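You operate a simulated robot arm through the tools that you are given. There is no shell and no other tool. Be economical: measure what you need, move in short steps, check, and stop when the job is done.

You run a simulated two-armed robot. Do the job below in one go: nothing can be reset, and whatever is moved stays where it is left.

## Task
Pick up the incubator bottle from the top of the steel table with one hand, pass it to the other hand and put it on the top of the pass box. Put the mix tube marked "412" from the top of the island by the mixer on top of the brown carton there and the mix tube that says "405" in the inside of the spent tray. Put the red-band beaker marked "62" from the top of the island by the mixer on top of the tube carton. Fetch the red-cap bath bottle and stand it on the top of the blue mat. Take the red-cap centrifuge tube and put it on top of the black hand scanner. Put the cartridge two on top of the white old carton. Any order will do. Set down upright: incubator bottle, mix tube, red-band beaker, red-cap bath bottle, red-cap centrifuge tube.

The check looks at the end state, three seconds after you hand in, the way a careful person would. Anything else that was tipped, shoved, dropped, spilled or broken makes it a failure. Lids that push on must go on centred and level and be pressed home; caps that screw on are set level and turned clockwise until they are tight.

## Robot
Two 7-joint arms with two-finger parallel grippers on one trunk, on a base that drives. Base frame: it is fixed to the floor where the robot stands at the start and does not move with it; the origin is under the middle of the robot, x ahead of it, y to its left, z up; the surface under the hand at the start is at about z = 850. Units: mm, degrees, N and s.
The left shoulder is at the start at [-92, 119, 825], the right one opposite. With the tool pointing down near the work surface each hand reaches from about 100 to 560 mm from the robot's upright axis, wherever it stands, measured 20 degrees to its own side. Places, roughly: black hand scanner (6x6x16 cm) [-3500, 100, 1200]; carton [-750, -250, 1000]; cartridge two [-5000, 0, 750]; incubator bottle [500, 0, 1000]; inside of the spent tray (13x15 cm) [-5100, 1440, 860]; mix tube [-1000, -500, 1000]; old carton [-2750, 1500, 1000]; red-band beaker [-750, -750, 1000]; red-cap bath bottle [-1000, -1500, 1000]; red-cap centrifuge tube [-1250, -1250, 1000]; top of the blue mat (32x24 cm) [500, -320, 860]; top of the pass box [500, -900, 1200]; tube carton [-1000, -500, 1000]. Payload 3.43 kg a hand.
Tool frame (each hand has its own): the origin (TCP) lies between the finger pads and is the grasp point; the fingertips stand 30 mm ahead of it; z points along the fingers, y is the line along which they close. Largest opening 94 mm; finger width 28, thickness 10; the body of the gripper, 50 by 96 mm, starts 55 mm behind the TCP.
Orientation is that of the tool frame in the base frame, as a unit quaternion [x, y, z, w]. With the fingers straight down and closing along the base's y, the tool's x points along the base's -x, its y along +y and its z along -z.

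## Interface
- The arms move only by the tool jog_arm. It takes "left_rows", "right_rows" or both (then of equal length, played together; a hand with none holds still); each is a list of rows, each a list of 3 entries, a list of its own where there are three numbers: the shift along the tool's x, y, z in mm, then the turn, a rotation vector about the tool's x, y, z in rad, then the finger opening in mm, from 0 to 94. In form: [[[x, y, z], [ax, ay, az], fingers], ...]. A call has 1 to 10 rows; each row is the pose to reach, as a shift and turn from the pose commanded when the call began, along the tool's axes at that moment. A row lasts 0.2 s, in which the tool goes at most 50 mm and 8.6 degrees; a call with a longer step from one row to the next is refused whole, and so is a gripper value outside its range. A pose out of reach is approached as far as the arm can. The call stops where the force on the tool passes 40 N (or 10 N more than at its start, if that is more) or the arm is blocked; 0.2 s more then pass. The fingers move at their own pace (about 153 mm/s each) and stop on an object; they squeeze with about 32 N. The grip force told is the motor's: it shows also when the fingers shut on nothing. Time passes only in rows, and 0.2 s behind the last, so rows that repeat a pose let the fingers close. It gives the time, the measured TCP pose, the force on the tool (base axes), the opening and the grip force at its end, in the units of the frame above (readings bear some noise), with the torque about the TCP (base axes, N m) and any sound that the robot's microphone picked up.
- Cameras (640 x 400 px; columns grow to the right, rows downward): "scene" is now at [-41.4, -70.3, 1523.8]; the picture's right is [-1.00, -0.03, 0.00], its down [-0.02, 0.82, -0.56] and it looks along [0.02, -0.56, -0.83] (base axes); focal length 214 px, centre (320, 200). "left" rides on the left gripper at [76, -14, -102] in its tool frame; the picture's right is [0.18, 0.98, 0.00], its down [-0.75, 0.14, -0.64] and it looks along [-0.63, 0.12, 0.77] (tool axes); focal length 243 px, centre (320, 200). "right" rides on the right gripper at [76, 14, -103] in its tool frame; the picture's right is [-0.18, 0.98, 0.00], its down [-0.75, -0.14, -0.64] and it looks along [-0.63, -0.12, 0.77] (tool axes); focal length 243 px, centre (320, 200). There is no depth. A picture from a camera that has moved, and an enlarged one, comes with that camera's place and axes in the base frame and with its lens.
- snapshot(camera): a new picture of that camera. It takes no simulated time.
- raise_lower(by): slides the trunk up (or, below 0, down) by that many mm; the arms and the scene camera ride with it, the base frame stays. It gives what a move gives, with no picture.
- drive_base(legs): drives the robot by 1 to 6 legs, each [ahead, left, turn to the left] in mm, mm and degrees, along the robot's own axes; the way and the turn of a leg run together, so that a leg with both is an arc; at most 1500 mm and 180 degrees a leg. The arms and the cameras ride along, it lands a little off, and it stops where it bumps. It gives what a move gives.
- pan_tilt(pan, tilt): turns the head with the scene camera to pan (to the left, within 143 degrees either way) and tilt (down, from -29 to 69), counted from straight ahead of the robot. It gives what a move gives.
- zoom(camera, box): a new picture of the part [left, top, right, bottom] of that camera's present view, enlarged. It takes no simulated time.
- sign_off(): hands the job in; it is judged then, once.

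Go step by step. Nothing tells you exact positions but the pictures and the camera data: compare them with the known pose of the tool, close in by small moves and look again before you grip or let go. The budget is 217 turns and 212 pictures, counting those below and the enlarged ones. Unless the task says otherwise, let go and move clear before handing in.

The tools are called after "Emit:" as name(argument=value, ...) on one line, values as JSON. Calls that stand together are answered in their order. jog_arm: Moves the arms, as the interface text tells. Its arguments: {"type":"object","properties":{"left_rows":{"type":"array"},"right_rows":{"type":"array"}},"required":[]} The other tools are called the same way: raise_lower (by) slides the trunk up or down; drive_base (legs) drives the base; pan_tilt (pan, tilt) turns the head that bears the scene camera; snapshot (camera) takes a picture; zoom (camera, box) takes an enlarged picture of a part of a camera's view; sign_off () hands the job in.

At the start:

```text
time: 0.0
left_position: [360.2, -44.4, 999.5]
left_ee_rot: [-0.001, 1.0, 0.0, 0.001]
left_ft_force: [0.0, -0.3, -0.7]
left_moment: [0.0, 0.03, 0.02]
left_grip_width: 94.2
left_gripper_force: 0.0
right_position: [288.0, -353.8, 999.7]
right_ee_rot: [0.0, 1.0, 0.0, 0.0]
right_ft_force: [0.2, 0.0, 0.4]
right_moment: [0.0, 0.0, -0.01]
right_grip_width: 93.8
right_gripper_force: 0.1
trunk travel left (down, up): [-250.0, 85.0]
robot x, y, heading: [-0.8, -0.6, 0.1]
head pan, tilt: [-88.4, 55.6]
```

scene: 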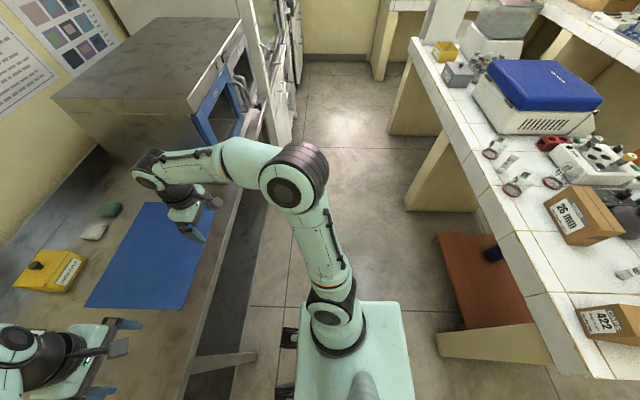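
right: 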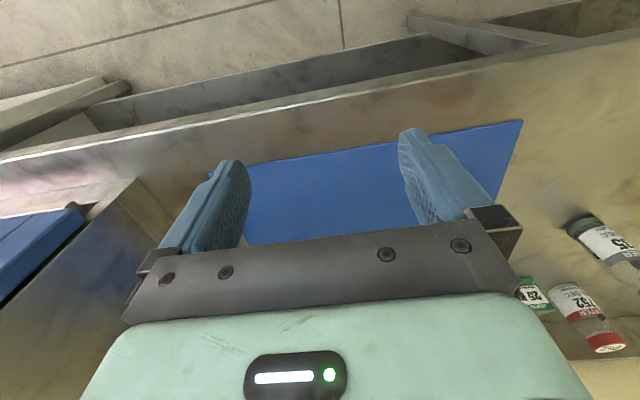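
left: 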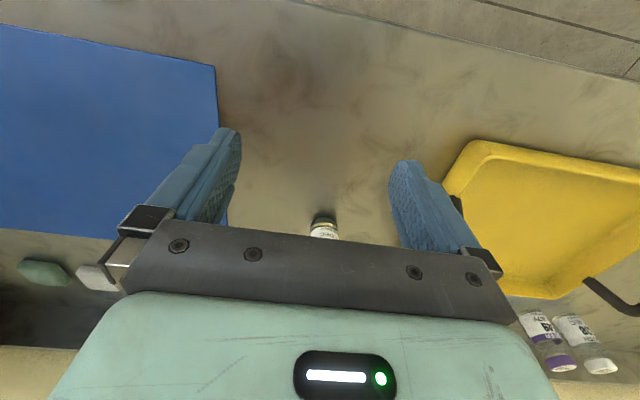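

The robot faces a steel table with a blue mat to the right; behind is a tiled island. I'll look around with the head first to find the things.

Emit:
pan_tilt(pan=0, tilt=50)

Emit:
snapshot(camera="scene")

Emit:
pan_tilt(pan=-140, tilt=35)

Emit:
snapshot(camera="scene")

Emit:
pan_tilt(pan=140, tilt=25)

Emit:
snapshot(camera="scene")

```text
time: 1.6
left_position: [361.5, -44.3, 999.7]
left_ee_rot: [0.0, 1.0, 0.0, 0.0]
left_ft_force: [-0.2, -0.1, 0.0]
left_moment: [0.0, 0.02, -0.04]
left_grip_width: 94.0
left_gripper_force: 0.0
right_position: [289.7, -353.0, 998.6]
right_ee_rot: [0.001, 1.0, 0.001, 0.0]
right_ft_force: [-0.4, -0.3, -0.2]
right_moment: [0.01, -0.02, 0.04]
right_grip_width: 93.8
right_gripper_force: 0.1
trunk travel left (down, up): [-250.0, 85.0]
robot x, y, heading: [-0.8, -1.3, 0.2]
head pan, tilt: [0.0, 50.0]
```

```text
208 pictures are left
camera scene: at [33.7, 1.0, 1531.1], right [0.0, -1.0, 0.0], down [-0.77, 0.0, -0.64], along [0.64, 0.0, -0.77], focal length 214 px, centre (320, 200)
```

scene: 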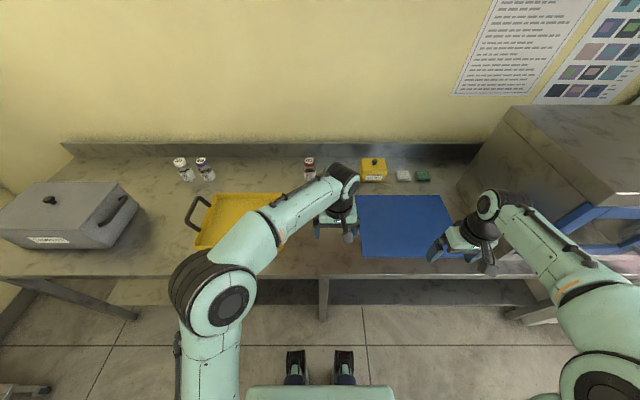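

```text
time: 3.9
left_position: [360.3, -45.2, 1000.7]
left_ee_rot: [0.0, 1.0, 0.0, 0.0]
left_ft_force: [-0.4, -0.1, 0.3]
left_moment: [0.01, 0.0, -0.01]
left_grip_width: 94.3
left_gripper_force: 0.1
right_position: [289.7, -352.6, 999.8]
right_ee_rot: [0.0, 1.0, 0.001, 0.0]
right_ft_force: [-0.8, 0.5, -0.5]
right_moment: [0.0, -0.01, -0.01]
right_grip_width: 94.0
right_gripper_force: 0.0
trunk travel left (down, up): [-250.0, 85.0]
robot x, y, heading: [-0.9, 0.0, -0.2]
head pan, tilt: [-140.0, 35.0]
```

```text
207 pictures are left
camera scene: at [-110.8, -55.6, 1552.8], right [-0.64, 0.77, 0.0], down [0.44, 0.37, -0.82], along [-0.63, -0.53, -0.57], focal length 214 px, centre (320, 200)
```

scene: 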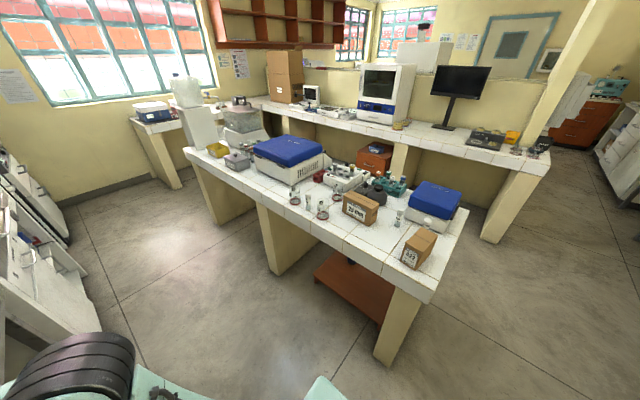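

```text
time: 7.7
left_position: [360.7, -44.7, 999.4]
left_ee_rot: [-0.001, 1.0, -0.001, 0.0]
left_ft_force: [0.1, 0.2, 0.2]
left_moment: [0.02, 0.02, -0.01]
left_grip_width: 94.1
left_gripper_force: 0.1
right_position: [288.9, -352.4, 1000.0]
right_ee_rot: [0.0, 1.0, 0.0, 0.001]
right_ft_force: [1.1, 0.0, -0.8]
right_moment: [-0.01, -0.04, -0.01]
right_grip_width: 93.9
right_gripper_force: 0.1
trunk travel left (down, up): [-250.0, 85.0]
robot x, y, heading: [-2.2, 2.4, -0.1]
head pan, tilt: [140.0, 25.0]
```

```text
206 pictures are left
camera scene: at [-113.9, 60.4, 1568.6], right [0.64, 0.77, 0.0], down [0.32, -0.27, -0.91], along [-0.69, 0.58, -0.42], focal length 214 px, centre (320, 200)
```

scene: 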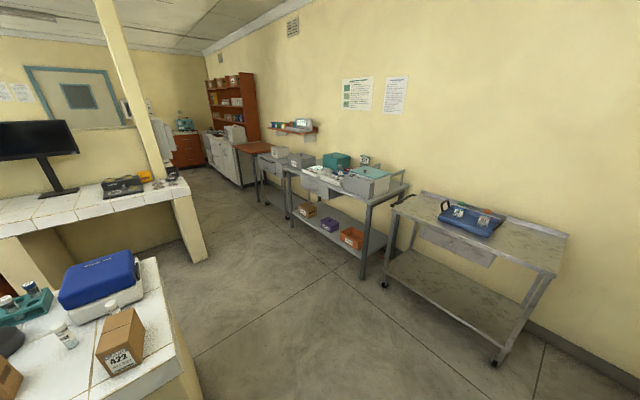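

Tables and items seen roughly. First job: the incubator bottle; I'll zoom in on the steel table with all cameras.

Emit:
zoom(camera="left", box=[260, 190, 400, 260])

Emit:
zoom(camera="right", box=[480, 180, 640, 380])

Emit:
pan_tilt(pan=-25, tilt=35)

Emit:
snapshot(camera="scene")

```text
4.57 times, centred on (330, 225) of left
camera zoom: at [284.8, -59.9, 1100.7], right [-0.18, 0.98, 0.0], down [0.75, 0.14, 0.64], along [0.63, 0.12, -0.77], focal length 1109 px, centre (274, 86)
```

zoom: 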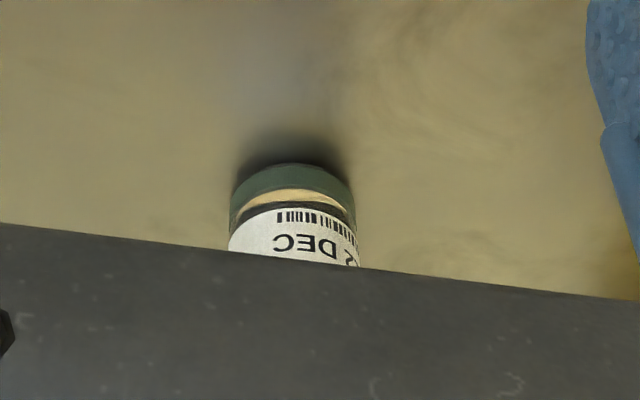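

```text
2.00 times, centred on (560, 280) of right
camera zoom: at [213.3, -340.1, 1103.4], right [0.18, 0.98, 0.0], down [0.75, -0.14, 0.64], along [0.63, -0.12, -0.77], focal length 485 px, centre (-160, 40)
```

zoom: 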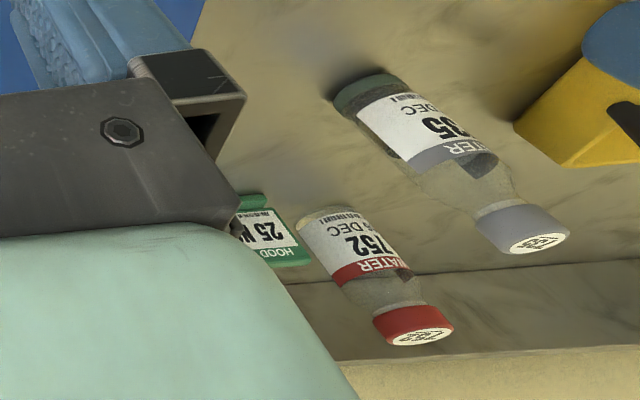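

```text
time: 10.2
left_position: [360.1, -44.0, 1000.4]
left_ee_rot: [0.001, 1.0, -0.001, 0.0]
left_ft_force: [-0.4, 0.1, -0.6]
left_moment: [-0.01, -0.04, 0.01]
left_grip_width: 94.0
left_gripper_force: 0.1
right_position: [289.7, -351.6, 1000.4]
right_ee_rot: [0.0, 1.0, 0.0, -0.001]
right_ft_force: [0.4, 0.5, -0.5]
right_moment: [0.01, -0.05, 0.0]
right_grip_width: 93.9
right_gripper_force: 0.1
trunk travel left (down, up): [-250.0, 85.0]
robot x, y, heading: [3.7, -1.5, 0.1]
head pan, tilt: [-25.0, 35.0]
```

```text
203 pictures are left
camera scene: at [36.5, -36.1, 1552.8], right [-0.42, -0.91, 0.0], down [-0.52, 0.24, -0.82], along [0.74, -0.35, -0.57], focal length 214 px, centre (320, 200)
```

scene: 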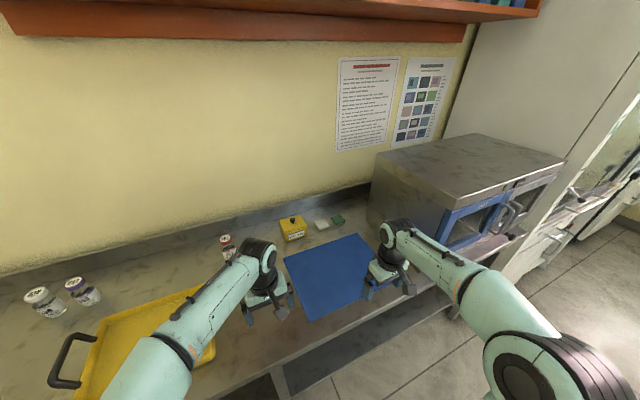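

There are several bottles on the table; which is the "incubator bottle" isn't clear, so I read the wall paper and the labels.

Emit:
zoom(camera="scene", box=[330, 50, 470, 155])

Emit:
zoom(camera="scene", box=[10, 265, 110, 330])

Emit:
zoom(camera="scene", box=[200, 200, 360, 300])

Emit:
zoom(camera="left", box=[500, 290, 640, 390])

```text
3.81 times, centred on (400, 102) of scene
camera zoom: at [36.5, -36.1, 1552.8], right [-0.42, -0.91, 0.0], down [-0.52, 0.24, -0.82], along [0.74, -0.35, -0.57], focal length 817 px, centre (15, 571)
```

zoom: 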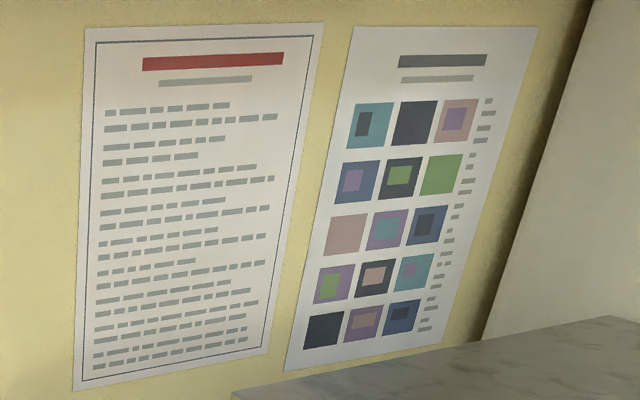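

```text
6.15 times, centred on (60, 298) of scene
camera zoom: at [36.5, -36.1, 1552.8], right [-0.42, -0.91, 0.0], down [-0.52, 0.24, -0.82], along [0.74, -0.35, -0.57], focal length 1320 px, centre (1920, -400)
```

zoom: 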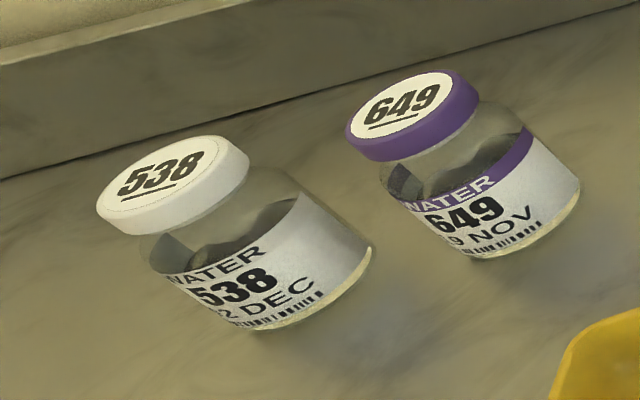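

```text
4.00 times, centred on (280, 250) of scene
camera zoom: at [36.5, -36.1, 1552.8], right [-0.42, -0.91, 0.0], down [-0.52, 0.24, -0.82], along [0.74, -0.35, -0.57], focal length 858 px, centre (480, 0)
```

zoom: 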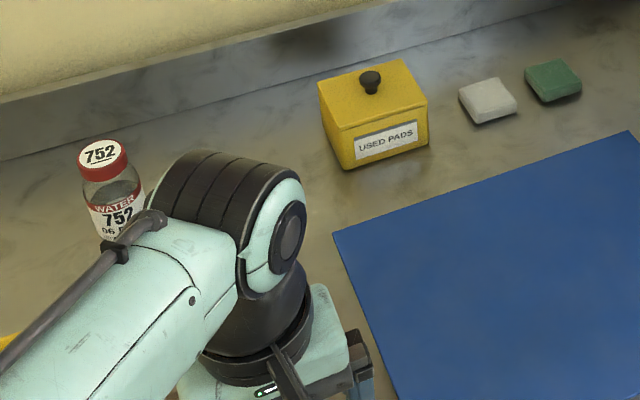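

```text
4.00 times, centred on (570, 340) of left
camera zoom: at [284.8, -59.9, 1100.7], right [-0.18, 0.98, 0.0], down [0.75, 0.14, 0.64], along [0.63, 0.12, -0.77], focal length 970 px, centre (-680, -360)
```

zoom: 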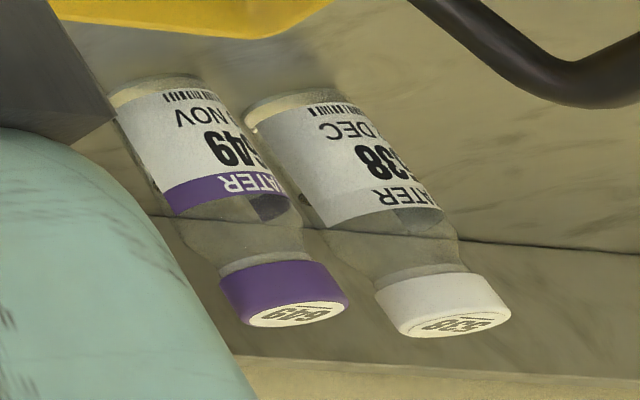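

The bottles near the left hand include a hidden "205" and a green "HOOD" one behind the arm. I'll move the left arm aside to see the table clearly.

Emit:
jog_arm(left_rows=[[[20, 40, -20], [0, 0, 0], 94], [[40, 80, -40], [0, 0, 0], 94], [[60, 120, -60], [0, 0, 0], 94], [[80, 160, -80], [0, 0, 0], 94], [[100, 200, -100], [0, 0, 0], 94], [[120, 240, -110], [0, 0, 0], 94], [[140, 280, -110], [0, 0, 0], 94]])

Emit:
pan_tilt(pan=0, tilt=45)

Emit:
snapshot(camera="scene")

Emit:
zoom(camera="scene", box=[250, 120, 450, 245])

```text
time: 11.8
left_position: [218.0, 234.5, 1110.4]
left_ee_rot: [0.0, 1.0, 0.0, 0.0]
left_ft_force: [-0.7, -0.4, 0.1]
left_moment: [0.01, 0.0, -0.02]
left_grip_width: 93.9
left_gripper_force: 0.1
right_position: [287.6, -353.2, 999.4]
right_ee_rot: [0.0, 1.0, -0.001, -0.001]
right_ft_force: [-0.5, -1.4, -0.6]
right_moment: [-0.06, 0.0, -0.01]
right_grip_width: 93.9
right_gripper_force: 0.2
trunk travel left (down, up): [-250.0, 85.0]
robot x, y, heading: [1.6, -2.1, 0.0]
head pan, tilt: [-25.0, 35.0]
```

```text
time: 12.7
left_position: [219.7, 236.1, 1110.9]
left_ee_rot: [0.0, 1.0, 0.0, -0.001]
left_ft_force: [-0.1, -0.6, 0.1]
left_moment: [-0.02, -0.02, -0.01]
left_grip_width: 93.9
left_gripper_force: 0.0
right_position: [289.3, -353.2, 1001.0]
right_ee_rot: [0.001, 1.0, -0.001, 0.0]
right_ft_force: [0.6, 0.0, 0.2]
right_moment: [0.01, 0.02, 0.0]
right_grip_width: 93.9
right_gripper_force: 0.1
trunk travel left (down, up): [-250.0, 85.0]
robot x, y, heading: [3.2, -2.0, -0.2]
head pan, tilt: [0.0, 45.0]
```

```text
198 pictures are left
camera scene: at [37.9, 1.0, 1538.0], right [0.0, -1.0, 0.0], down [-0.71, 0.0, -0.71], along [0.71, 0.0, -0.71], focal length 214 px, centre (320, 200)
```

scene: 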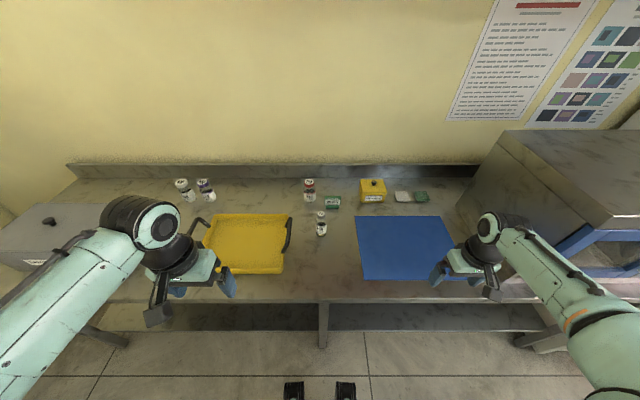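

```text
3.20 times, centred on (350, 182) of scene
camera zoom: at [37.9, 1.0, 1538.0], right [0.0, -1.0, 0.0], down [-0.71, 0.0, -0.71], along [0.71, 0.0, -0.71], focal length 686 px, centre (224, 256)
```

zoom: 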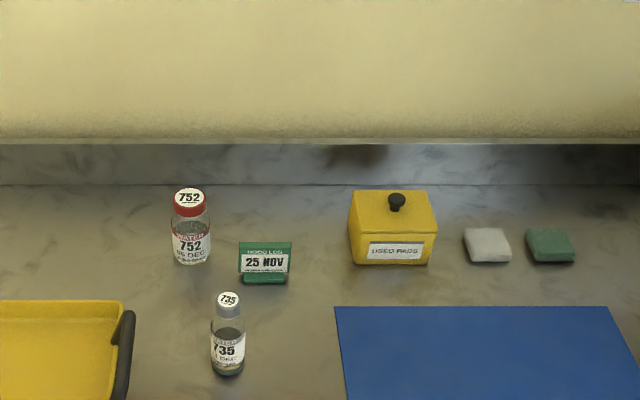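

The "735" grey-cap bottle stands at about (530, -4), matching the incubator bottle's place. I'll drive a bit closer and bring the left hand above it.

Emit:
drive_base(legs=[[80, 0, 0]])

Emit:
jog_arm(left_rows=[[[-25, -26, 0], [0, 0, 0], 94], [[-50, -52, 0], [0, 0, 0], 94], [[-75, -80, 0], [0, 0, 0], 94], [[-95, -120, 0], [0, 0, 0], 94], [[-115, -160, 0], [0, 0, 0], 94], [[-135, -200, 0], [0, 0, 0], 94], [[-150, -235, 0], [0, 0, 0], 94]])

Emit:
snapshot(camera="left")

Emit:
snapshot(camera="scene")

```text
time: 13.8
left_position: [247.5, 235.4, 1111.3]
left_ee_rot: [-0.001, 1.0, 0.001, 0.0]
left_ft_force: [-1.0, 0.2, -1.1]
left_moment: [-0.02, -0.08, 0.02]
left_grip_width: 94.0
left_gripper_force: 0.1
right_position: [318.2, -353.6, 999.7]
right_ee_rot: [-0.001, 1.0, 0.001, 0.002]
right_ft_force: [-1.1, 0.6, -0.5]
right_moment: [-0.02, -0.04, 0.04]
right_grip_width: 93.9
right_gripper_force: 0.0
trunk travel left (down, up): [-250.0, 85.0]
robot x, y, heading: [29.9, -0.3, 0.2]
head pan, tilt: [0.0, 45.0]
stopped in leg 1: the robot was blocked; the commanded pose is now the measured one
```

```text
time: 15.4
left_position: [399.1, -3.9, 1109.4]
left_ee_rot: [-0.001, 1.0, 0.001, -0.001]
left_ft_force: [0.1, -0.1, -0.4]
left_moment: [0.0, 0.02, 0.01]
left_grip_width: 93.9
left_gripper_force: 0.1
right_position: [320.6, -353.1, 998.3]
right_ee_rot: [-0.002, 1.0, 0.0, -0.001]
right_ft_force: [-0.6, 0.1, 0.3]
right_moment: [0.02, -0.04, 0.0]
right_grip_width: 94.2
right_gripper_force: 0.0
trunk travel left (down, up): [-250.0, 85.0]
robot x, y, heading: [32.8, -3.2, 0.0]
head pan, tilt: [0.0, 45.0]
```

```text
196 pictures are left
camera left: at [322.1, -19.1, 1209.4], right [-0.19, 0.98, 0.0], down [0.75, 0.14, 0.64], along [0.63, 0.12, -0.77], focal length 243 px, centre (320, 200)
```

left: 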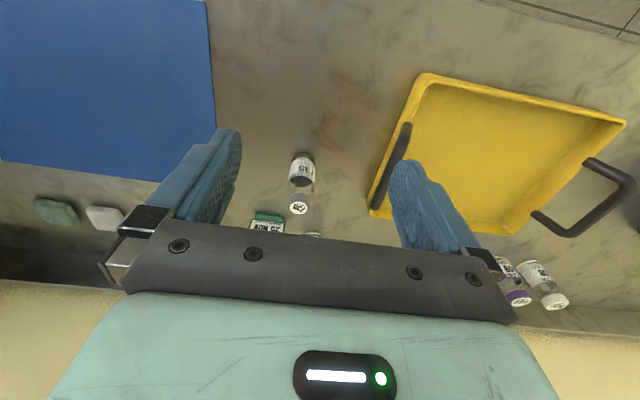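

```text
195 pictures are left
camera scene: at [68.6, -0.1, 1538.0], right [0.0, -1.0, 0.0], down [-0.71, 0.0, -0.71], along [0.71, 0.0, -0.71], focal length 214 px, centre (320, 200)
```

scene: 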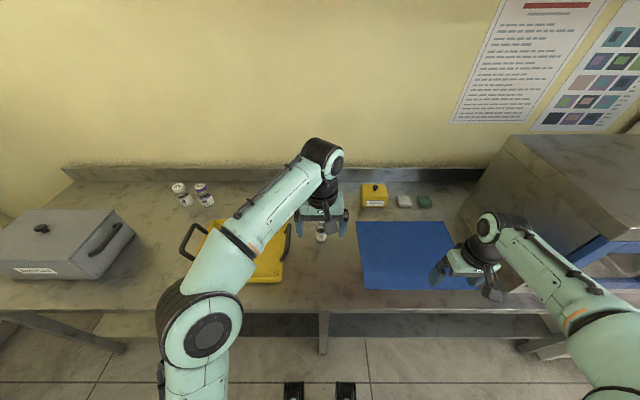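

Bottle 735 stands at about (540, -6), top near z 966. I move the left hand over it and then down to the cap level.

Emit:
jog_arm(left_rows=[[[-47, -1, 0], [0, 0, 0], 94], [[-94, -2, 0], [0, 0, 0], 94], [[-141, -2, 0], [0, 0, 0], 94], [[-141, -2, 45], [0, 0, 0], 94], [[-141, -2, 80], [0, 0, 0], 94], [[-141, -2, 80], [0, 0, 0], 94]])

Emit:
snapshot(camera="left")

Emit:
zoom(camera="scene", box=[260, 130, 400, 260])

```text
time: 16.8
left_position: [505.9, 11.9, 1017.7]
left_ee_rot: [-0.001, 1.0, -0.001, -0.001]
left_ft_force: [0.1, -0.2, -0.3]
left_moment: [0.04, -0.02, 0.0]
left_grip_width: 93.8
left_gripper_force: 0.2
left hand out of reach, approached as far as the arm can: row 2, 3, 4, 5, 6
right_position: [319.6, -352.3, 999.0]
right_ee_rot: [0.0, 1.0, 0.0, 0.0]
right_ft_force: [-0.3, 0.1, 0.8]
right_moment: [0.0, 0.0, -0.02]
right_grip_width: 93.9
right_gripper_force: 0.0
trunk travel left (down, up): [-250.0, 85.0]
robot x, y, heading: [31.6, 0.5, -0.1]
head pan, tilt: [0.0, 45.0]
```

```text
194 pictures are left
camera left: at [430.4, -3.9, 1118.8], right [-0.19, 0.98, 0.0], down [0.75, 0.14, 0.64], along [0.63, 0.12, -0.77], focal length 243 px, centre (320, 200)
```

left: 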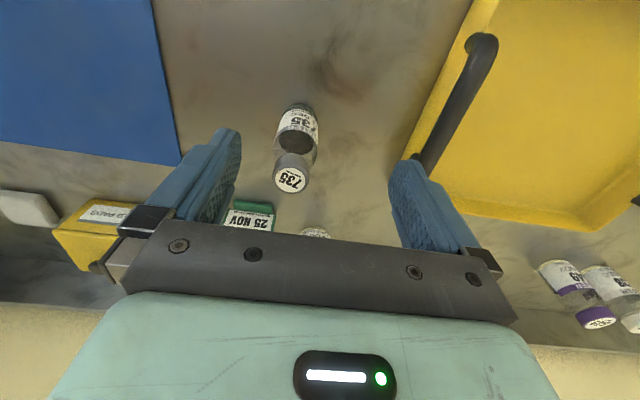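

```text
3.08 times, centred on (330, 195) of scene
camera zoom: at [67.4, 0.8, 1538.0], right [0.0, -1.0, 0.0], down [-0.71, 0.0, -0.71], along [0.71, 0.0, -0.71], focal length 660 px, centre (289, 215)
```

zoom: 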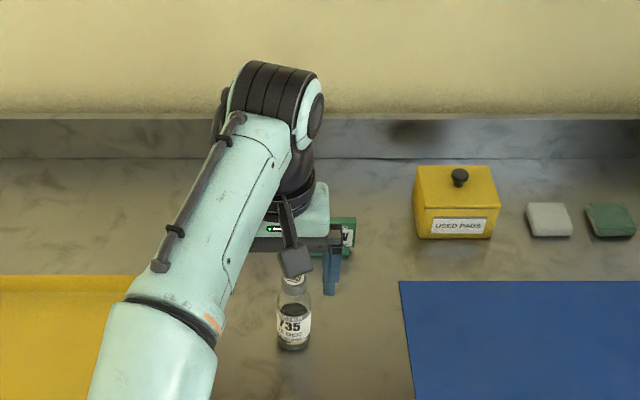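

The left arm runs out of reach at this height; raising the trunk will let it reach down and forward to (538, -7).

Emit:
raise_lower(by=80)

Emit:
jog_arm(left_rows=[[[0, -10, 35], [0, 0, 0], 94], [[-16, -19, 75], [0, 0, 0], 94], [[-32, -19, 85], [0, 0, 0], 94], [[-32, -19, 85], [0, 0, 0], 94]])

Emit:
snapshot(camera="left")

```text
time: 18.0
left_position: [508.6, 15.4, 1097.8]
left_ee_rot: [-0.001, 1.0, 0.001, -0.001]
left_ft_force: [-0.7, -0.8, -0.1]
left_moment: [-0.01, -0.04, 0.02]
left_grip_width: 94.0
left_gripper_force: 0.1
right_position: [318.1, -352.8, 1078.4]
right_ee_rot: [-0.001, 1.0, -0.001, -0.001]
right_ft_force: [-0.1, -0.3, 0.2]
right_moment: [0.0, -0.04, -0.01]
right_grip_width: 94.2
right_gripper_force: 0.1
trunk travel left (down, up): [-330.0, 5.0]
robot x, y, heading: [27.0, 2.8, 0.3]
head pan, tilt: [0.0, 45.0]
```

```text
time: 19.0
left_position: [540.5, -2.0, 1012.9]
left_ee_rot: [-0.001, 1.0, 0.0, -0.001]
left_ft_force: [0.8, -0.9, 0.3]
left_moment: [0.05, 0.01, -0.05]
left_grip_width: 93.8
left_gripper_force: 0.1
right_position: [319.5, -351.8, 1079.0]
right_ee_rot: [-0.001, 1.0, 0.001, -0.001]
right_ft_force: [0.5, -0.6, -0.2]
right_moment: [-0.03, 0.0, 0.02]
right_grip_width: 94.2
right_gripper_force: 0.1
trunk travel left (down, up): [-330.0, 5.0]
robot x, y, heading: [29.1, 1.0, 0.0]
head pan, tilt: [0.0, 45.0]
```

```text
192 pictures are left
camera left: at [464.0, -18.3, 1113.2], right [-0.19, 0.98, 0.0], down [0.75, 0.14, 0.64], along [0.63, 0.12, -0.77], focal length 243 px, centre (320, 200)
```

left: 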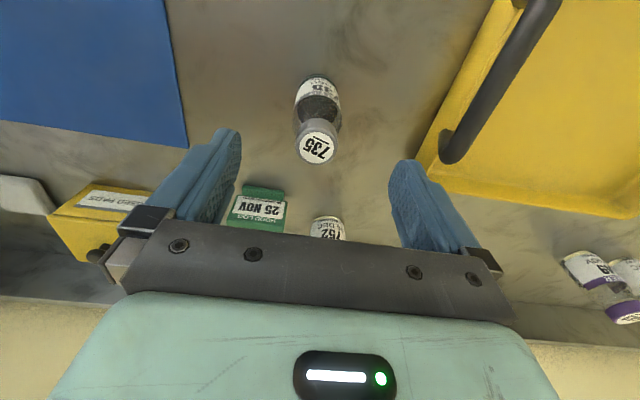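

Cap centre is under the TCP. Descend to z≈957 and close on the cap, then lift.

Emit:
jog_arm(left_rows=[[[0, -2, 30], [0, 0, 0], 80], [[0, -2, 56], [0, 0, 0], 70], [[0, -2, 56], [0, 0, 0], 10], [[0, -2, 56], [0, 0, 0], 10], [[0, -2, 56], [0, 0, 0], 10]])

Emit:
snapshot(camera="left")

```text
time: 20.2
left_position: [540.4, -4.3, 955.7]
left_ee_rot: [-0.001, 1.0, 0.001, -0.002]
left_ft_force: [-0.7, -0.2, -0.2]
left_moment: [0.0, -0.01, 0.02]
left_grip_width: 38.3
left_gripper_force: 31.9
right_position: [319.7, -352.5, 1079.1]
right_ee_rot: [-0.002, 1.0, 0.0, -0.001]
right_ft_force: [-0.6, 0.3, -0.1]
right_moment: [0.0, 0.0, 0.0]
right_grip_width: 94.0
right_gripper_force: 0.1
trunk travel left (down, up): [-330.0, 5.0]
robot x, y, heading: [30.8, -0.1, 0.3]
head pan, tilt: [0.0, 45.0]
```

```text
191 pictures are left
camera left: at [464.7, -19.7, 1056.9], right [-0.19, 0.98, 0.0], down [0.76, 0.14, 0.64], along [0.63, 0.12, -0.77], focal length 243 px, centre (320, 200)
```

left: 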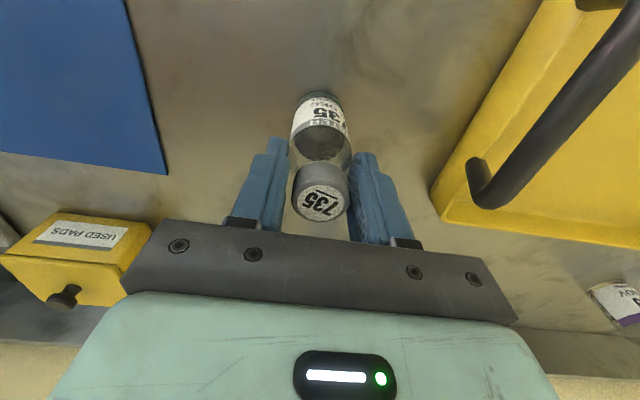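

The bottle is held (38 mm). Lift and bring it back to (400, -6, 1150), and pitch/yaw the right hand for the hand-off.

Emit:
jog_arm(left_rows=[[[0, 0, -40], [0, 0, 0], 10], [[0, 0, -80], [0, 0, 0], 10], [[35, 0, -115], [0, 0, 0], 10], [[70, 0, -150], [0, 0, 0], 10], [[105, 0, -180], [0, 0, 0], 10], [[140, 0, -195], [0, 0, 0], 10], [[140, 0, -195], [0, 0, 0], 10]])

Emit:
snapshot(camera="scene")

```text
time: 21.8
left_position: [406.4, -10.4, 1153.0]
left_ee_rot: [-0.001, 1.0, 0.001, 0.0]
left_ft_force: [-0.6, -0.3, -1.0]
left_moment: [0.01, 0.02, 0.0]
left_grip_width: 38.5
left_gripper_force: 31.9
right_position: [320.6, -351.8, 1079.1]
right_ee_rot: [-0.002, 1.0, 0.0, 0.0]
right_ft_force: [-0.4, -1.0, -0.1]
right_moment: [-0.01, 0.03, -0.03]
right_grip_width: 93.8
right_gripper_force: 0.1
trunk travel left (down, up): [-330.0, 5.0]
robot x, y, heading: [34.3, 0.9, 0.0]
head pan, tilt: [0.0, 45.0]
```

```text
190 pictures are left
camera scene: at [68.0, 0.8, 1623.6], right [0.0, -1.0, 0.0], down [-0.71, 0.0, -0.71], along [0.71, 0.0, -0.71], focal length 214 px, centre (320, 200)
```

scene: 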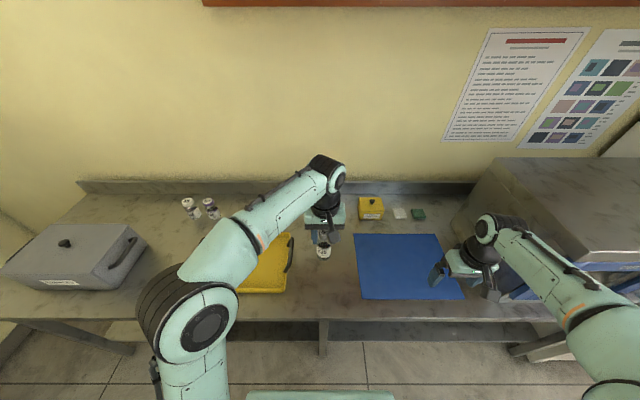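

Now orient the right hand: yaw 50° to the left, then pitch 50° so it points forward-left and down.

Emit:
jog_arm(right_rows=[[[0, 0, 0], [0, 0, -0.145], 94], [[0, 0, 0], [0, 0, -0.29], 94], [[0, 0, 0], [0, 0, -0.435], 94], [[0, 0, 0], [0, 0, -0.58], 94], [[0, 0, 0], [0, 0, -0.725], 94], [[0, 0, 0], [0, 0, -0.87], 94]])

Emit:
jog_arm(right_rows=[[[0, 0, 0], [0, -0.145, 0], 94], [[0, 0, 0], [0, -0.29, 0], 94], [[0, 0, 0], [0, -0.435, 0], 94], [[0, 0, 0], [0, -0.58, 0], 94], [[0, 0, 0], [0, -0.725, 0], 94], [[0, 0, 0], [0, -0.87, 0], 94], [[0, 0, 0], [0, -0.87, 0], 94]])

Emit:
snapshot(camera="scene")

Emit:
snapshot(camera="right")

```text
time: 23.2
left_position: [405.9, -12.0, 1151.2]
left_ee_rot: [-0.001, 1.0, 0.0, -0.001]
left_ft_force: [-0.7, 1.0, -1.2]
left_moment: [-0.01, 0.01, 0.0]
left_grip_width: 38.5
left_gripper_force: 31.8
right_position: [320.4, -351.4, 1078.9]
right_ee_rot: [-0.424, 0.906, 0.002, 0.0]
right_ft_force: [-0.3, 0.1, -0.3]
right_moment: [-0.02, -0.04, 0.01]
right_grip_width: 94.3
right_gripper_force: 0.1
trunk travel left (down, up): [-330.0, 5.0]
robot x, y, heading: [29.2, -0.3, 0.2]
head pan, tilt: [0.0, 45.0]
```

```text
time: 24.8
left_position: [404.1, -11.5, 1151.7]
left_ee_rot: [-0.001, 1.0, 0.0, 0.0]
left_ft_force: [0.5, -0.3, -1.9]
left_moment: [-0.01, -0.01, 0.01]
left_grip_width: 38.3
left_gripper_force: 32.1
right_position: [319.7, -352.2, 1079.1]
right_ee_rot: [-0.383, 0.822, 0.179, 0.382]
right_ft_force: [0.5, -0.9, -0.2]
right_moment: [0.0, 0.0, -0.02]
right_grip_width: 94.1
right_gripper_force: 0.0
trunk travel left (down, up): [-330.0, 5.0]
robot x, y, heading: [28.0, 2.8, -0.1]
head pan, tilt: [0.0, 45.0]
```

```text
189 pictures are left
camera scene: at [67.1, 1.3, 1623.5], right [0.0, -1.0, 0.0], down [-0.71, 0.0, -0.71], along [0.71, 0.0, -0.71], focal length 214 px, centre (320, 200)
```

scene: 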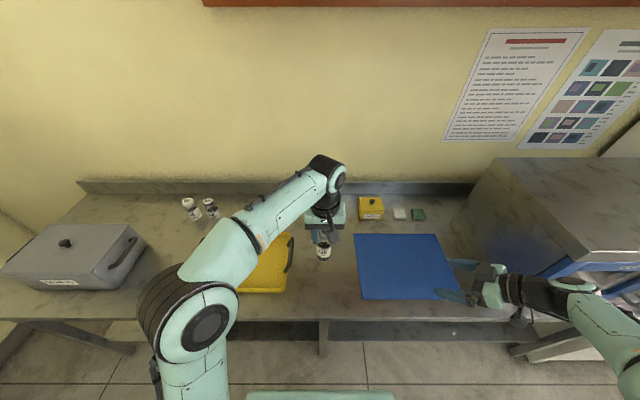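

```text
188 pictures are left
camera right: at [227.6, -441.8, 1087.9], right [-0.68, 0.72, 0.14], down [0.1, -0.1, 0.99], along [0.73, 0.68, -0.01], focal length 243 px, centre (320, 200)
```

right: 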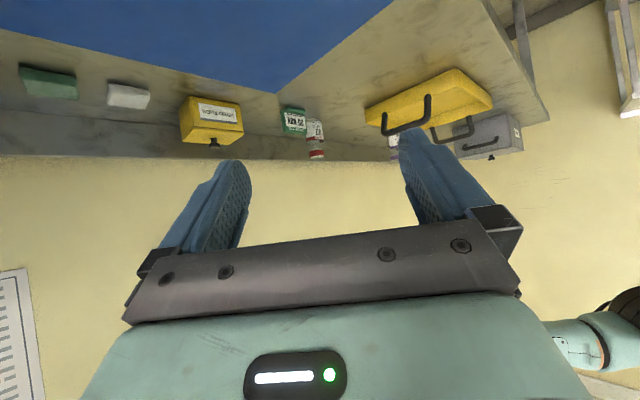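

Orientation right. Now bring the right hand to 160 mm short of the bottle in its pointing direction.

Emit:
jog_arm(right_rows=[[[-21, 31, 23], [0, 0, 0], 94], [[-42, 61, 46], [0, 0, 0], 94], [[-64, 92, 69], [0, 0, 0], 94], [[-85, 123, 92], [0, 0, 0], 94], [[-106, 154, 116], [0, 0, 0], 94], [[-106, 154, 116], [0, 0, 0], 94]])

Emit:
snapshot(camera="right")

Emit:
snapshot(camera="scene")

```text
time: 26.2
left_position: [405.7, -10.5, 1152.2]
left_ee_rot: [0.0, 1.0, 0.001, -0.001]
left_ft_force: [0.5, 0.5, -0.1]
left_moment: [0.03, 0.01, -0.01]
left_grip_width: 38.5
left_gripper_force: 31.8
right_position: [305.0, -130.9, 1084.6]
right_ee_rot: [-0.383, 0.822, 0.178, 0.382]
right_ft_force: [-0.1, -1.2, 0.9]
right_moment: [0.01, 0.04, 0.04]
right_grip_width: 94.1
right_gripper_force: 0.0
trunk travel left (down, up): [-330.0, 5.0]
robot x, y, heading: [31.0, -0.1, 0.3]
head pan, tilt: [0.0, 45.0]
```

```text
187 pictures are left
camera right: at [212.0, -221.0, 1093.3], right [-0.68, 0.72, 0.14], down [0.11, -0.1, 0.99], along [0.73, 0.68, -0.01], focal length 243 px, centre (320, 200)
```

right: 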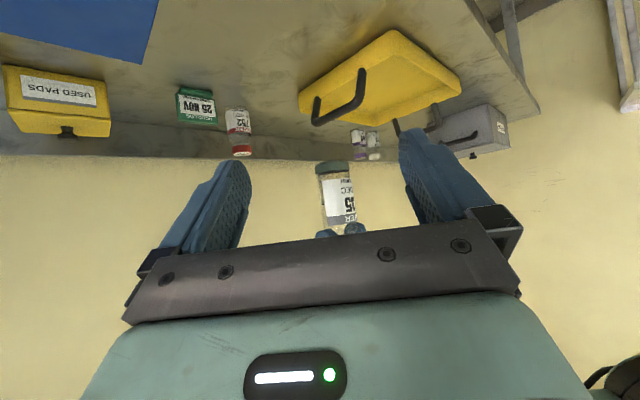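

```text
186 pictures are left
camera scene: at [67.0, 0.7, 1623.5], right [0.0, -1.0, 0.0], down [-0.71, 0.0, -0.71], along [0.71, 0.0, -0.71], focal length 214 px, centre (320, 200)
```

scene: 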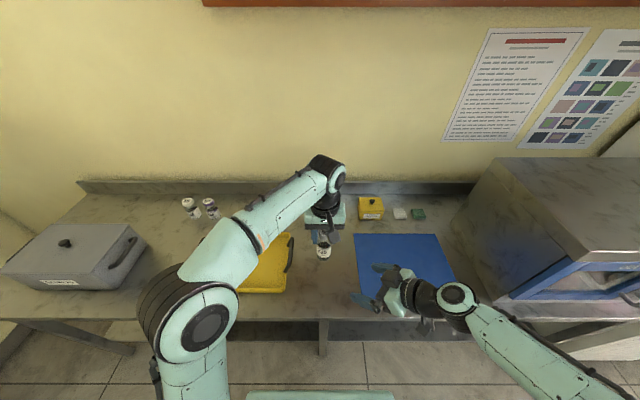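

The bottle is between the right fingers. Approach to 15 mm short of its axis so the bodies don't touch, with fingers open, then look.

Emit:
jog_arm(right_rows=[[[-30, 0, 37], [0, 0, 0], 94], [[-60, 0, 74], [0, 0, 0], 94], [[-89, 0, 111], [0, 0, 0], 94], [[-89, 0, 111], [0, 0, 0], 94]])

Emit:
snapshot(camera="right")

Emit:
snapshot(camera="left")

```text
time: 27.2
left_position: [405.6, -10.5, 1152.3]
left_ee_rot: [-0.004, 1.0, 0.001, 0.001]
left_ft_force: [12.6, 6.4, -1.1]
left_moment: [0.02, 0.04, 0.34]
left_grip_width: 38.2
left_gripper_force: 32.4
right_position: [391.8, -23.1, 1081.8]
right_ee_rot: [-0.383, 0.822, 0.179, 0.381]
right_ft_force: [-13.4, -8.5, 0.1]
right_moment: [0.57, -1.01, -0.28]
right_grip_width: 93.9
right_gripper_force: 0.1
trunk travel left (down, up): [-330.0, 5.0]
robot x, y, heading: [29.2, -1.0, -0.1]
head pan, tilt: [0.0, 45.0]
```

```text
185 pictures are left
camera right: at [299.8, -112.5, 1090.4], right [-0.68, 0.72, 0.14], down [0.11, -0.1, 0.99], along [0.73, 0.68, -0.01], focal length 243 px, centre (320, 200)
```

right: 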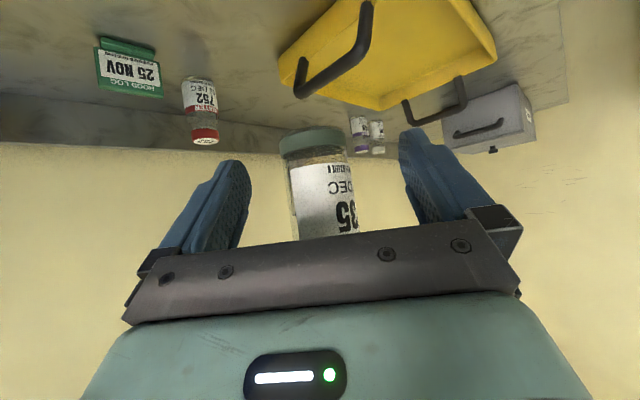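

```text
184 pictures are left
camera left: at [330.3, -25.6, 1252.9], right [-0.19, 0.98, 0.0], down [0.75, 0.14, 0.64], along [0.63, 0.12, -0.77], focal length 243 px, centre (320, 200)
```

left: 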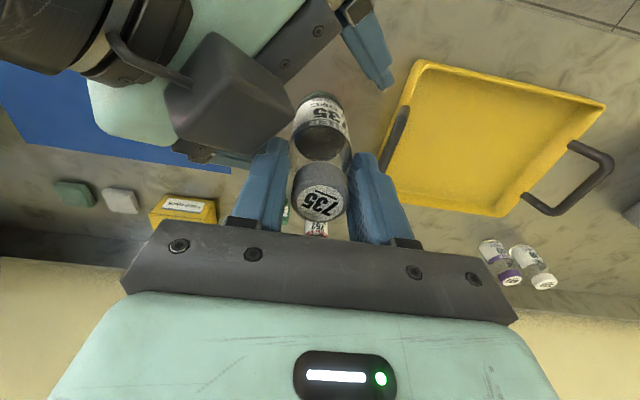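

There is a contact between the right gripper and the left hand. Let me look closer before going on.

Emit:
zoom(camera="scene", box=[280, 170, 420, 290])

Emit:
zoom(camera="left", box=[80, 0, 420, 240])

```text
3.33 times, centred on (350, 230) of scene
camera zoom: at [66.2, 0.3, 1623.5], right [0.0, -1.0, 0.0], down [-0.71, 0.0, -0.71], along [0.71, 0.0, -0.71], focal length 715 px, centre (220, 100)
```

zoom: 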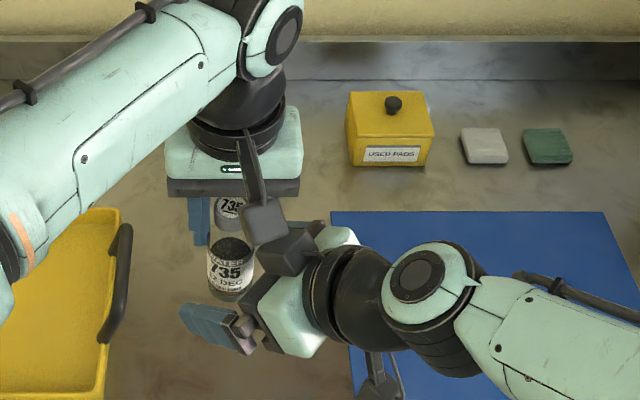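

```text
1.67 times, centred on (250, 120) of left
camera zoom: at [330.3, -25.6, 1252.9], right [-0.19, 0.98, 0.0], down [0.75, 0.14, 0.64], along [0.63, 0.12, -0.77], focal length 404 px, centre (437, 333)
```

zoom: 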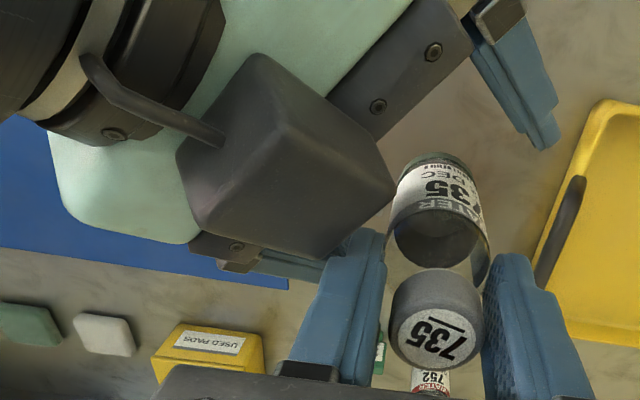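

The stalk boxes of both grippers touch. I'll back the right hand off and make it flatter (70° from vertical), then come in again.

Emit:
jog_arm(right_rows=[[[25, 0, -31], [0, 0, 0], 94], [[50, 0, -62], [0, 0, 0], 94], [[50, 0, -62], [0, -0.12, 0], 94], [[50, 0, -62], [0, -0.24, 0], 94], [[50, 0, -62], [0, -0.349, 0], 94], [[50, 0, -62], [0, -0.349, 0], 94]])

Emit:
snapshot(camera="left")

Emit:
snapshot(camera="right")

```text
time: 28.6
left_position: [404.3, -11.1, 1151.9]
left_ee_rot: [-0.001, 1.0, 0.0, -0.001]
left_ft_force: [-0.7, -0.1, 0.7]
left_moment: [-0.03, -0.01, -0.02]
left_grip_width: 38.3
left_gripper_force: 32.2
right_position: [345.4, -86.2, 1086.5]
right_ee_rot: [-0.347, 0.743, 0.243, 0.517]
right_ft_force: [0.6, -0.3, 0.0]
right_moment: [-0.03, 0.0, 0.0]
right_grip_width: 94.2
right_gripper_force: 0.0
right hand out of reach, approached as far as the arm can: row 5, 6
trunk travel left (down, up): [-330.0, 5.0]
robot x, y, heading: [31.4, -1.4, -0.1]
head pan, tilt: [0.0, 45.0]
```

```text
181 pictures are left
camera left: at [329.5, -26.4, 1253.2], right [-0.19, 0.98, 0.0], down [0.75, 0.14, 0.64], along [0.63, 0.12, -0.77], focal length 243 px, centre (320, 200)
```

left: 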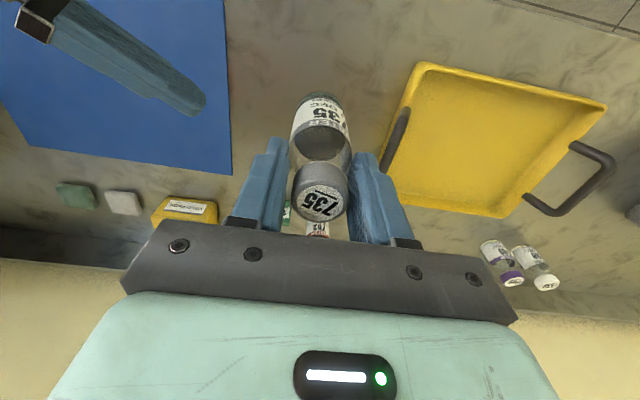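

```text
180 pictures are left
camera right: at [257.5, -172.0, 1050.7], right [-0.71, 0.68, 0.18], down [-0.11, -0.35, 0.93], along [0.69, 0.64, 0.33], focal length 243 px, centre (320, 200)
```

right: 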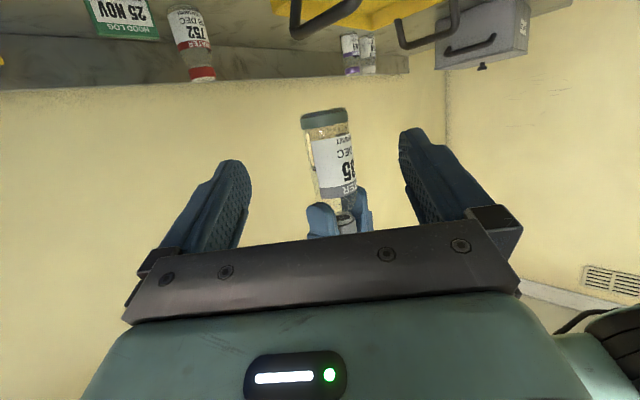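

Now 70° tilt is reached and the bottle is upright between the fingers. Approach again.

Emit:
jog_arm(right_rows=[[[-8, 1, 28], [0, 0, 0], 94], [[-17, 2, 56], [0, 0, 0], 94], [[-25, 3, 85], [0, 0, 0], 94], [[-25, 3, 85], [0, 0, 0], 94]])

Emit:
snapshot(camera="left")

Emit:
snapshot(camera="right")

```text
time: 29.6
left_position: [406.0, -10.9, 1152.2]
left_ee_rot: [-0.001, 1.0, 0.001, -0.001]
left_ft_force: [-0.6, -0.1, -0.8]
left_moment: [-0.01, 0.01, 0.03]
left_grip_width: 38.0
left_gripper_force: 32.0
right_position: [402.3, -18.4, 1080.4]
right_ee_rot: [-0.346, 0.744, 0.242, 0.519]
right_ft_force: [-0.3, 0.2, 0.3]
right_moment: [-0.01, 0.0, -0.02]
right_grip_width: 93.9
right_gripper_force: 0.1
trunk travel left (down, up): [-330.0, 5.0]
robot x, y, heading: [29.6, -4.2, 0.3]
head pan, tilt: [0.0, 45.0]
```

```text
179 pictures are left
camera left: at [329.2, -26.7, 1253.2], right [-0.19, 0.98, 0.0], down [0.75, 0.14, 0.64], along [0.63, 0.12, -0.77], focal length 243 px, centre (320, 200)
```

left: 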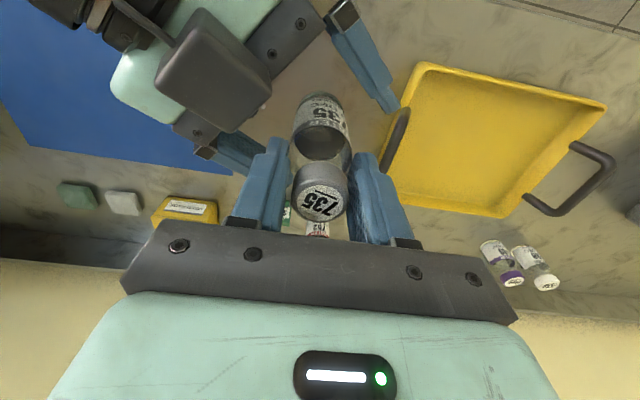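

```text
178 pictures are left
camera right: at [313.7, -103.6, 1045.1], right [-0.71, 0.68, 0.17], down [-0.11, -0.35, 0.93], along [0.69, 0.64, 0.33], focal length 243 px, centre (320, 200)
```

right: 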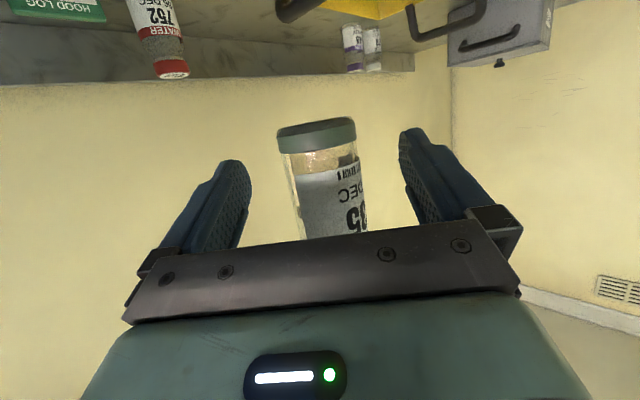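

No contact now. Shift 2 mm and close the right fingers on the bottle.

Emit:
jog_arm(right_rows=[[[0, 2, 0], [0, 0, 0], 60], [[0, 2, 0], [0, 0, 0], 20], [[0, 2, 0], [0, 0, 0], 20], [[0, 2, 0], [0, 0, 0], 20]])

```text
time: 30.6
left_position: [405.4, -11.2, 1151.3]
left_ee_rot: [-0.001, 1.0, -0.001, 0.0]
left_ft_force: [-0.3, -1.0, -1.7]
left_moment: [-0.09, -0.03, -0.08]
left_grip_width: 38.5
left_gripper_force: 32.1
right_position: [400.9, -16.1, 1080.4]
right_ee_rot: [-0.347, 0.743, 0.243, 0.519]
right_ft_force: [-0.4, 2.0, 1.1]
right_moment: [-0.01, -0.02, 0.09]
right_grip_width: 43.0
right_gripper_force: 32.3
trunk travel left (down, up): [-330.0, 5.0]
robot x, y, heading: [31.8, -1.1, 0.1]
head pan, tilt: [0.0, 45.0]
```

Right holds it at 43 mm. Open the left hand and lift it straight up, clear of the cap.

Emit:
jog_arm(left_rows=[[[0, 0, 0], [0, 0, 0], 60], [[0, 0, 0], [0, 0, 0], 94], [[0, 0, -40], [0, 0, 0], 94], [[0, 0, -80], [0, 0, 0], 94], [[0, 45, -95], [0, 0, 0], 94], [[10, 90, -100], [0, 0, 0], 94], [[30, 135, -100], [0, 0, 0], 94], [[60, 170, -100], [0, 0, 0], 94], [[90, 200, -100], [0, 0, 0], 94], [[120, 235, -90], [0, 0, 0], 94]])

Emit:
snapshot(camera="scene")

Emit:
snapshot(camera="right")

```text
time: 32.8
left_position: [281.7, 230.2, 1243.6]
left_ee_rot: [-0.001, 1.0, 0.001, -0.001]
left_ft_force: [0.0, -0.2, 0.1]
left_moment: [-0.02, -0.01, 0.01]
left_grip_width: 94.0
left_gripper_force: 0.1
right_position: [400.0, -14.6, 1080.1]
right_ee_rot: [-0.348, 0.743, 0.243, 0.518]
right_ft_force: [-0.3, 0.3, -0.2]
right_moment: [-0.02, -0.03, 0.02]
right_grip_width: 42.8
right_gripper_force: 31.8
trunk travel left (down, up): [-330.0, 5.0]
robot x, y, heading: [31.6, -1.2, 0.1]
head pan, tilt: [0.0, 45.0]
```

```text
177 pictures are left
camera scene: at [65.7, 2.2, 1623.5], right [0.0, -1.0, 0.0], down [-0.71, 0.0, -0.71], along [0.71, 0.0, -0.71], focal length 214 px, centre (320, 200)
```

scene: 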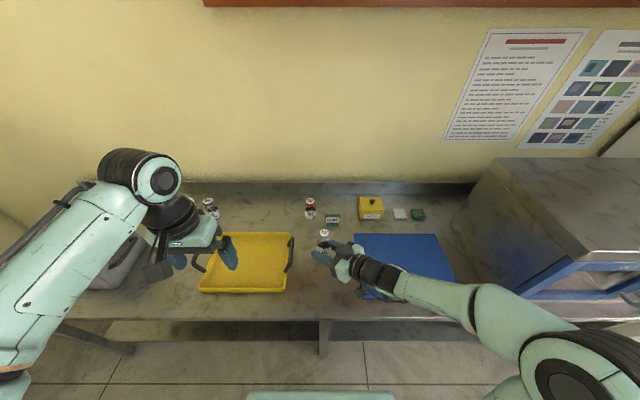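

```text
176 pictures are left
camera right: at [311.2, -101.3, 1045.6], right [-0.71, 0.68, 0.17], down [-0.11, -0.35, 0.93], along [0.69, 0.64, 0.33], focal length 243 px, centre (320, 200)
```

right: 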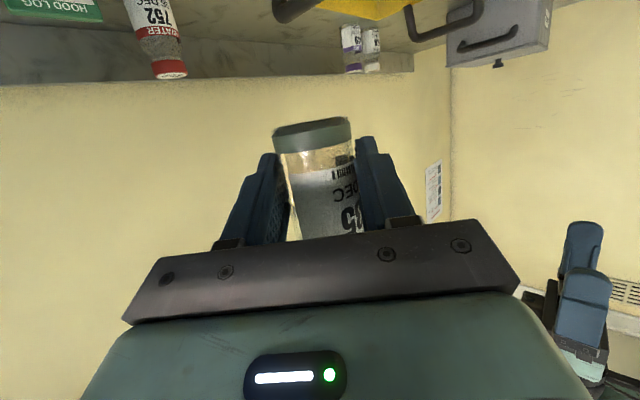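

The bottle is in the right hand, upright. Now I look at the pass box.

Emit:
pan_tilt(pan=-60, tilt=30)

Emit:
snapshot(camera="scene")

```text
time: 34.1
left_position: [284.5, 228.0, 1245.3]
left_ee_rot: [0.0, 1.0, 0.0, -0.002]
left_ft_force: [0.0, -0.2, -0.1]
left_moment: [0.01, -0.04, 0.02]
left_grip_width: 94.2
left_gripper_force: 0.0
right_position: [401.4, -14.7, 1080.2]
right_ee_rot: [-0.347, 0.743, 0.243, 0.518]
right_ft_force: [-0.4, 0.0, 0.7]
right_moment: [-0.01, -0.03, 0.0]
right_grip_width: 42.7
right_gripper_force: 32.1
trunk travel left (down, up): [-330.0, 5.0]
robot x, y, heading: [29.6, 0.3, 0.2]
head pan, tilt: [-60.0, 30.0]
```

```text
175 pictures are left
camera scene: at [31.2, -77.3, 1646.1], right [-0.86, -0.5, 0.0], down [-0.25, 0.43, -0.87], along [0.43, -0.75, -0.5], focal length 214 px, centre (320, 200)
```

scene: 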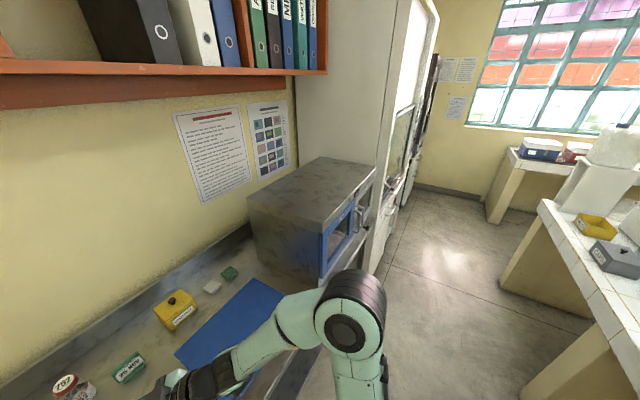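

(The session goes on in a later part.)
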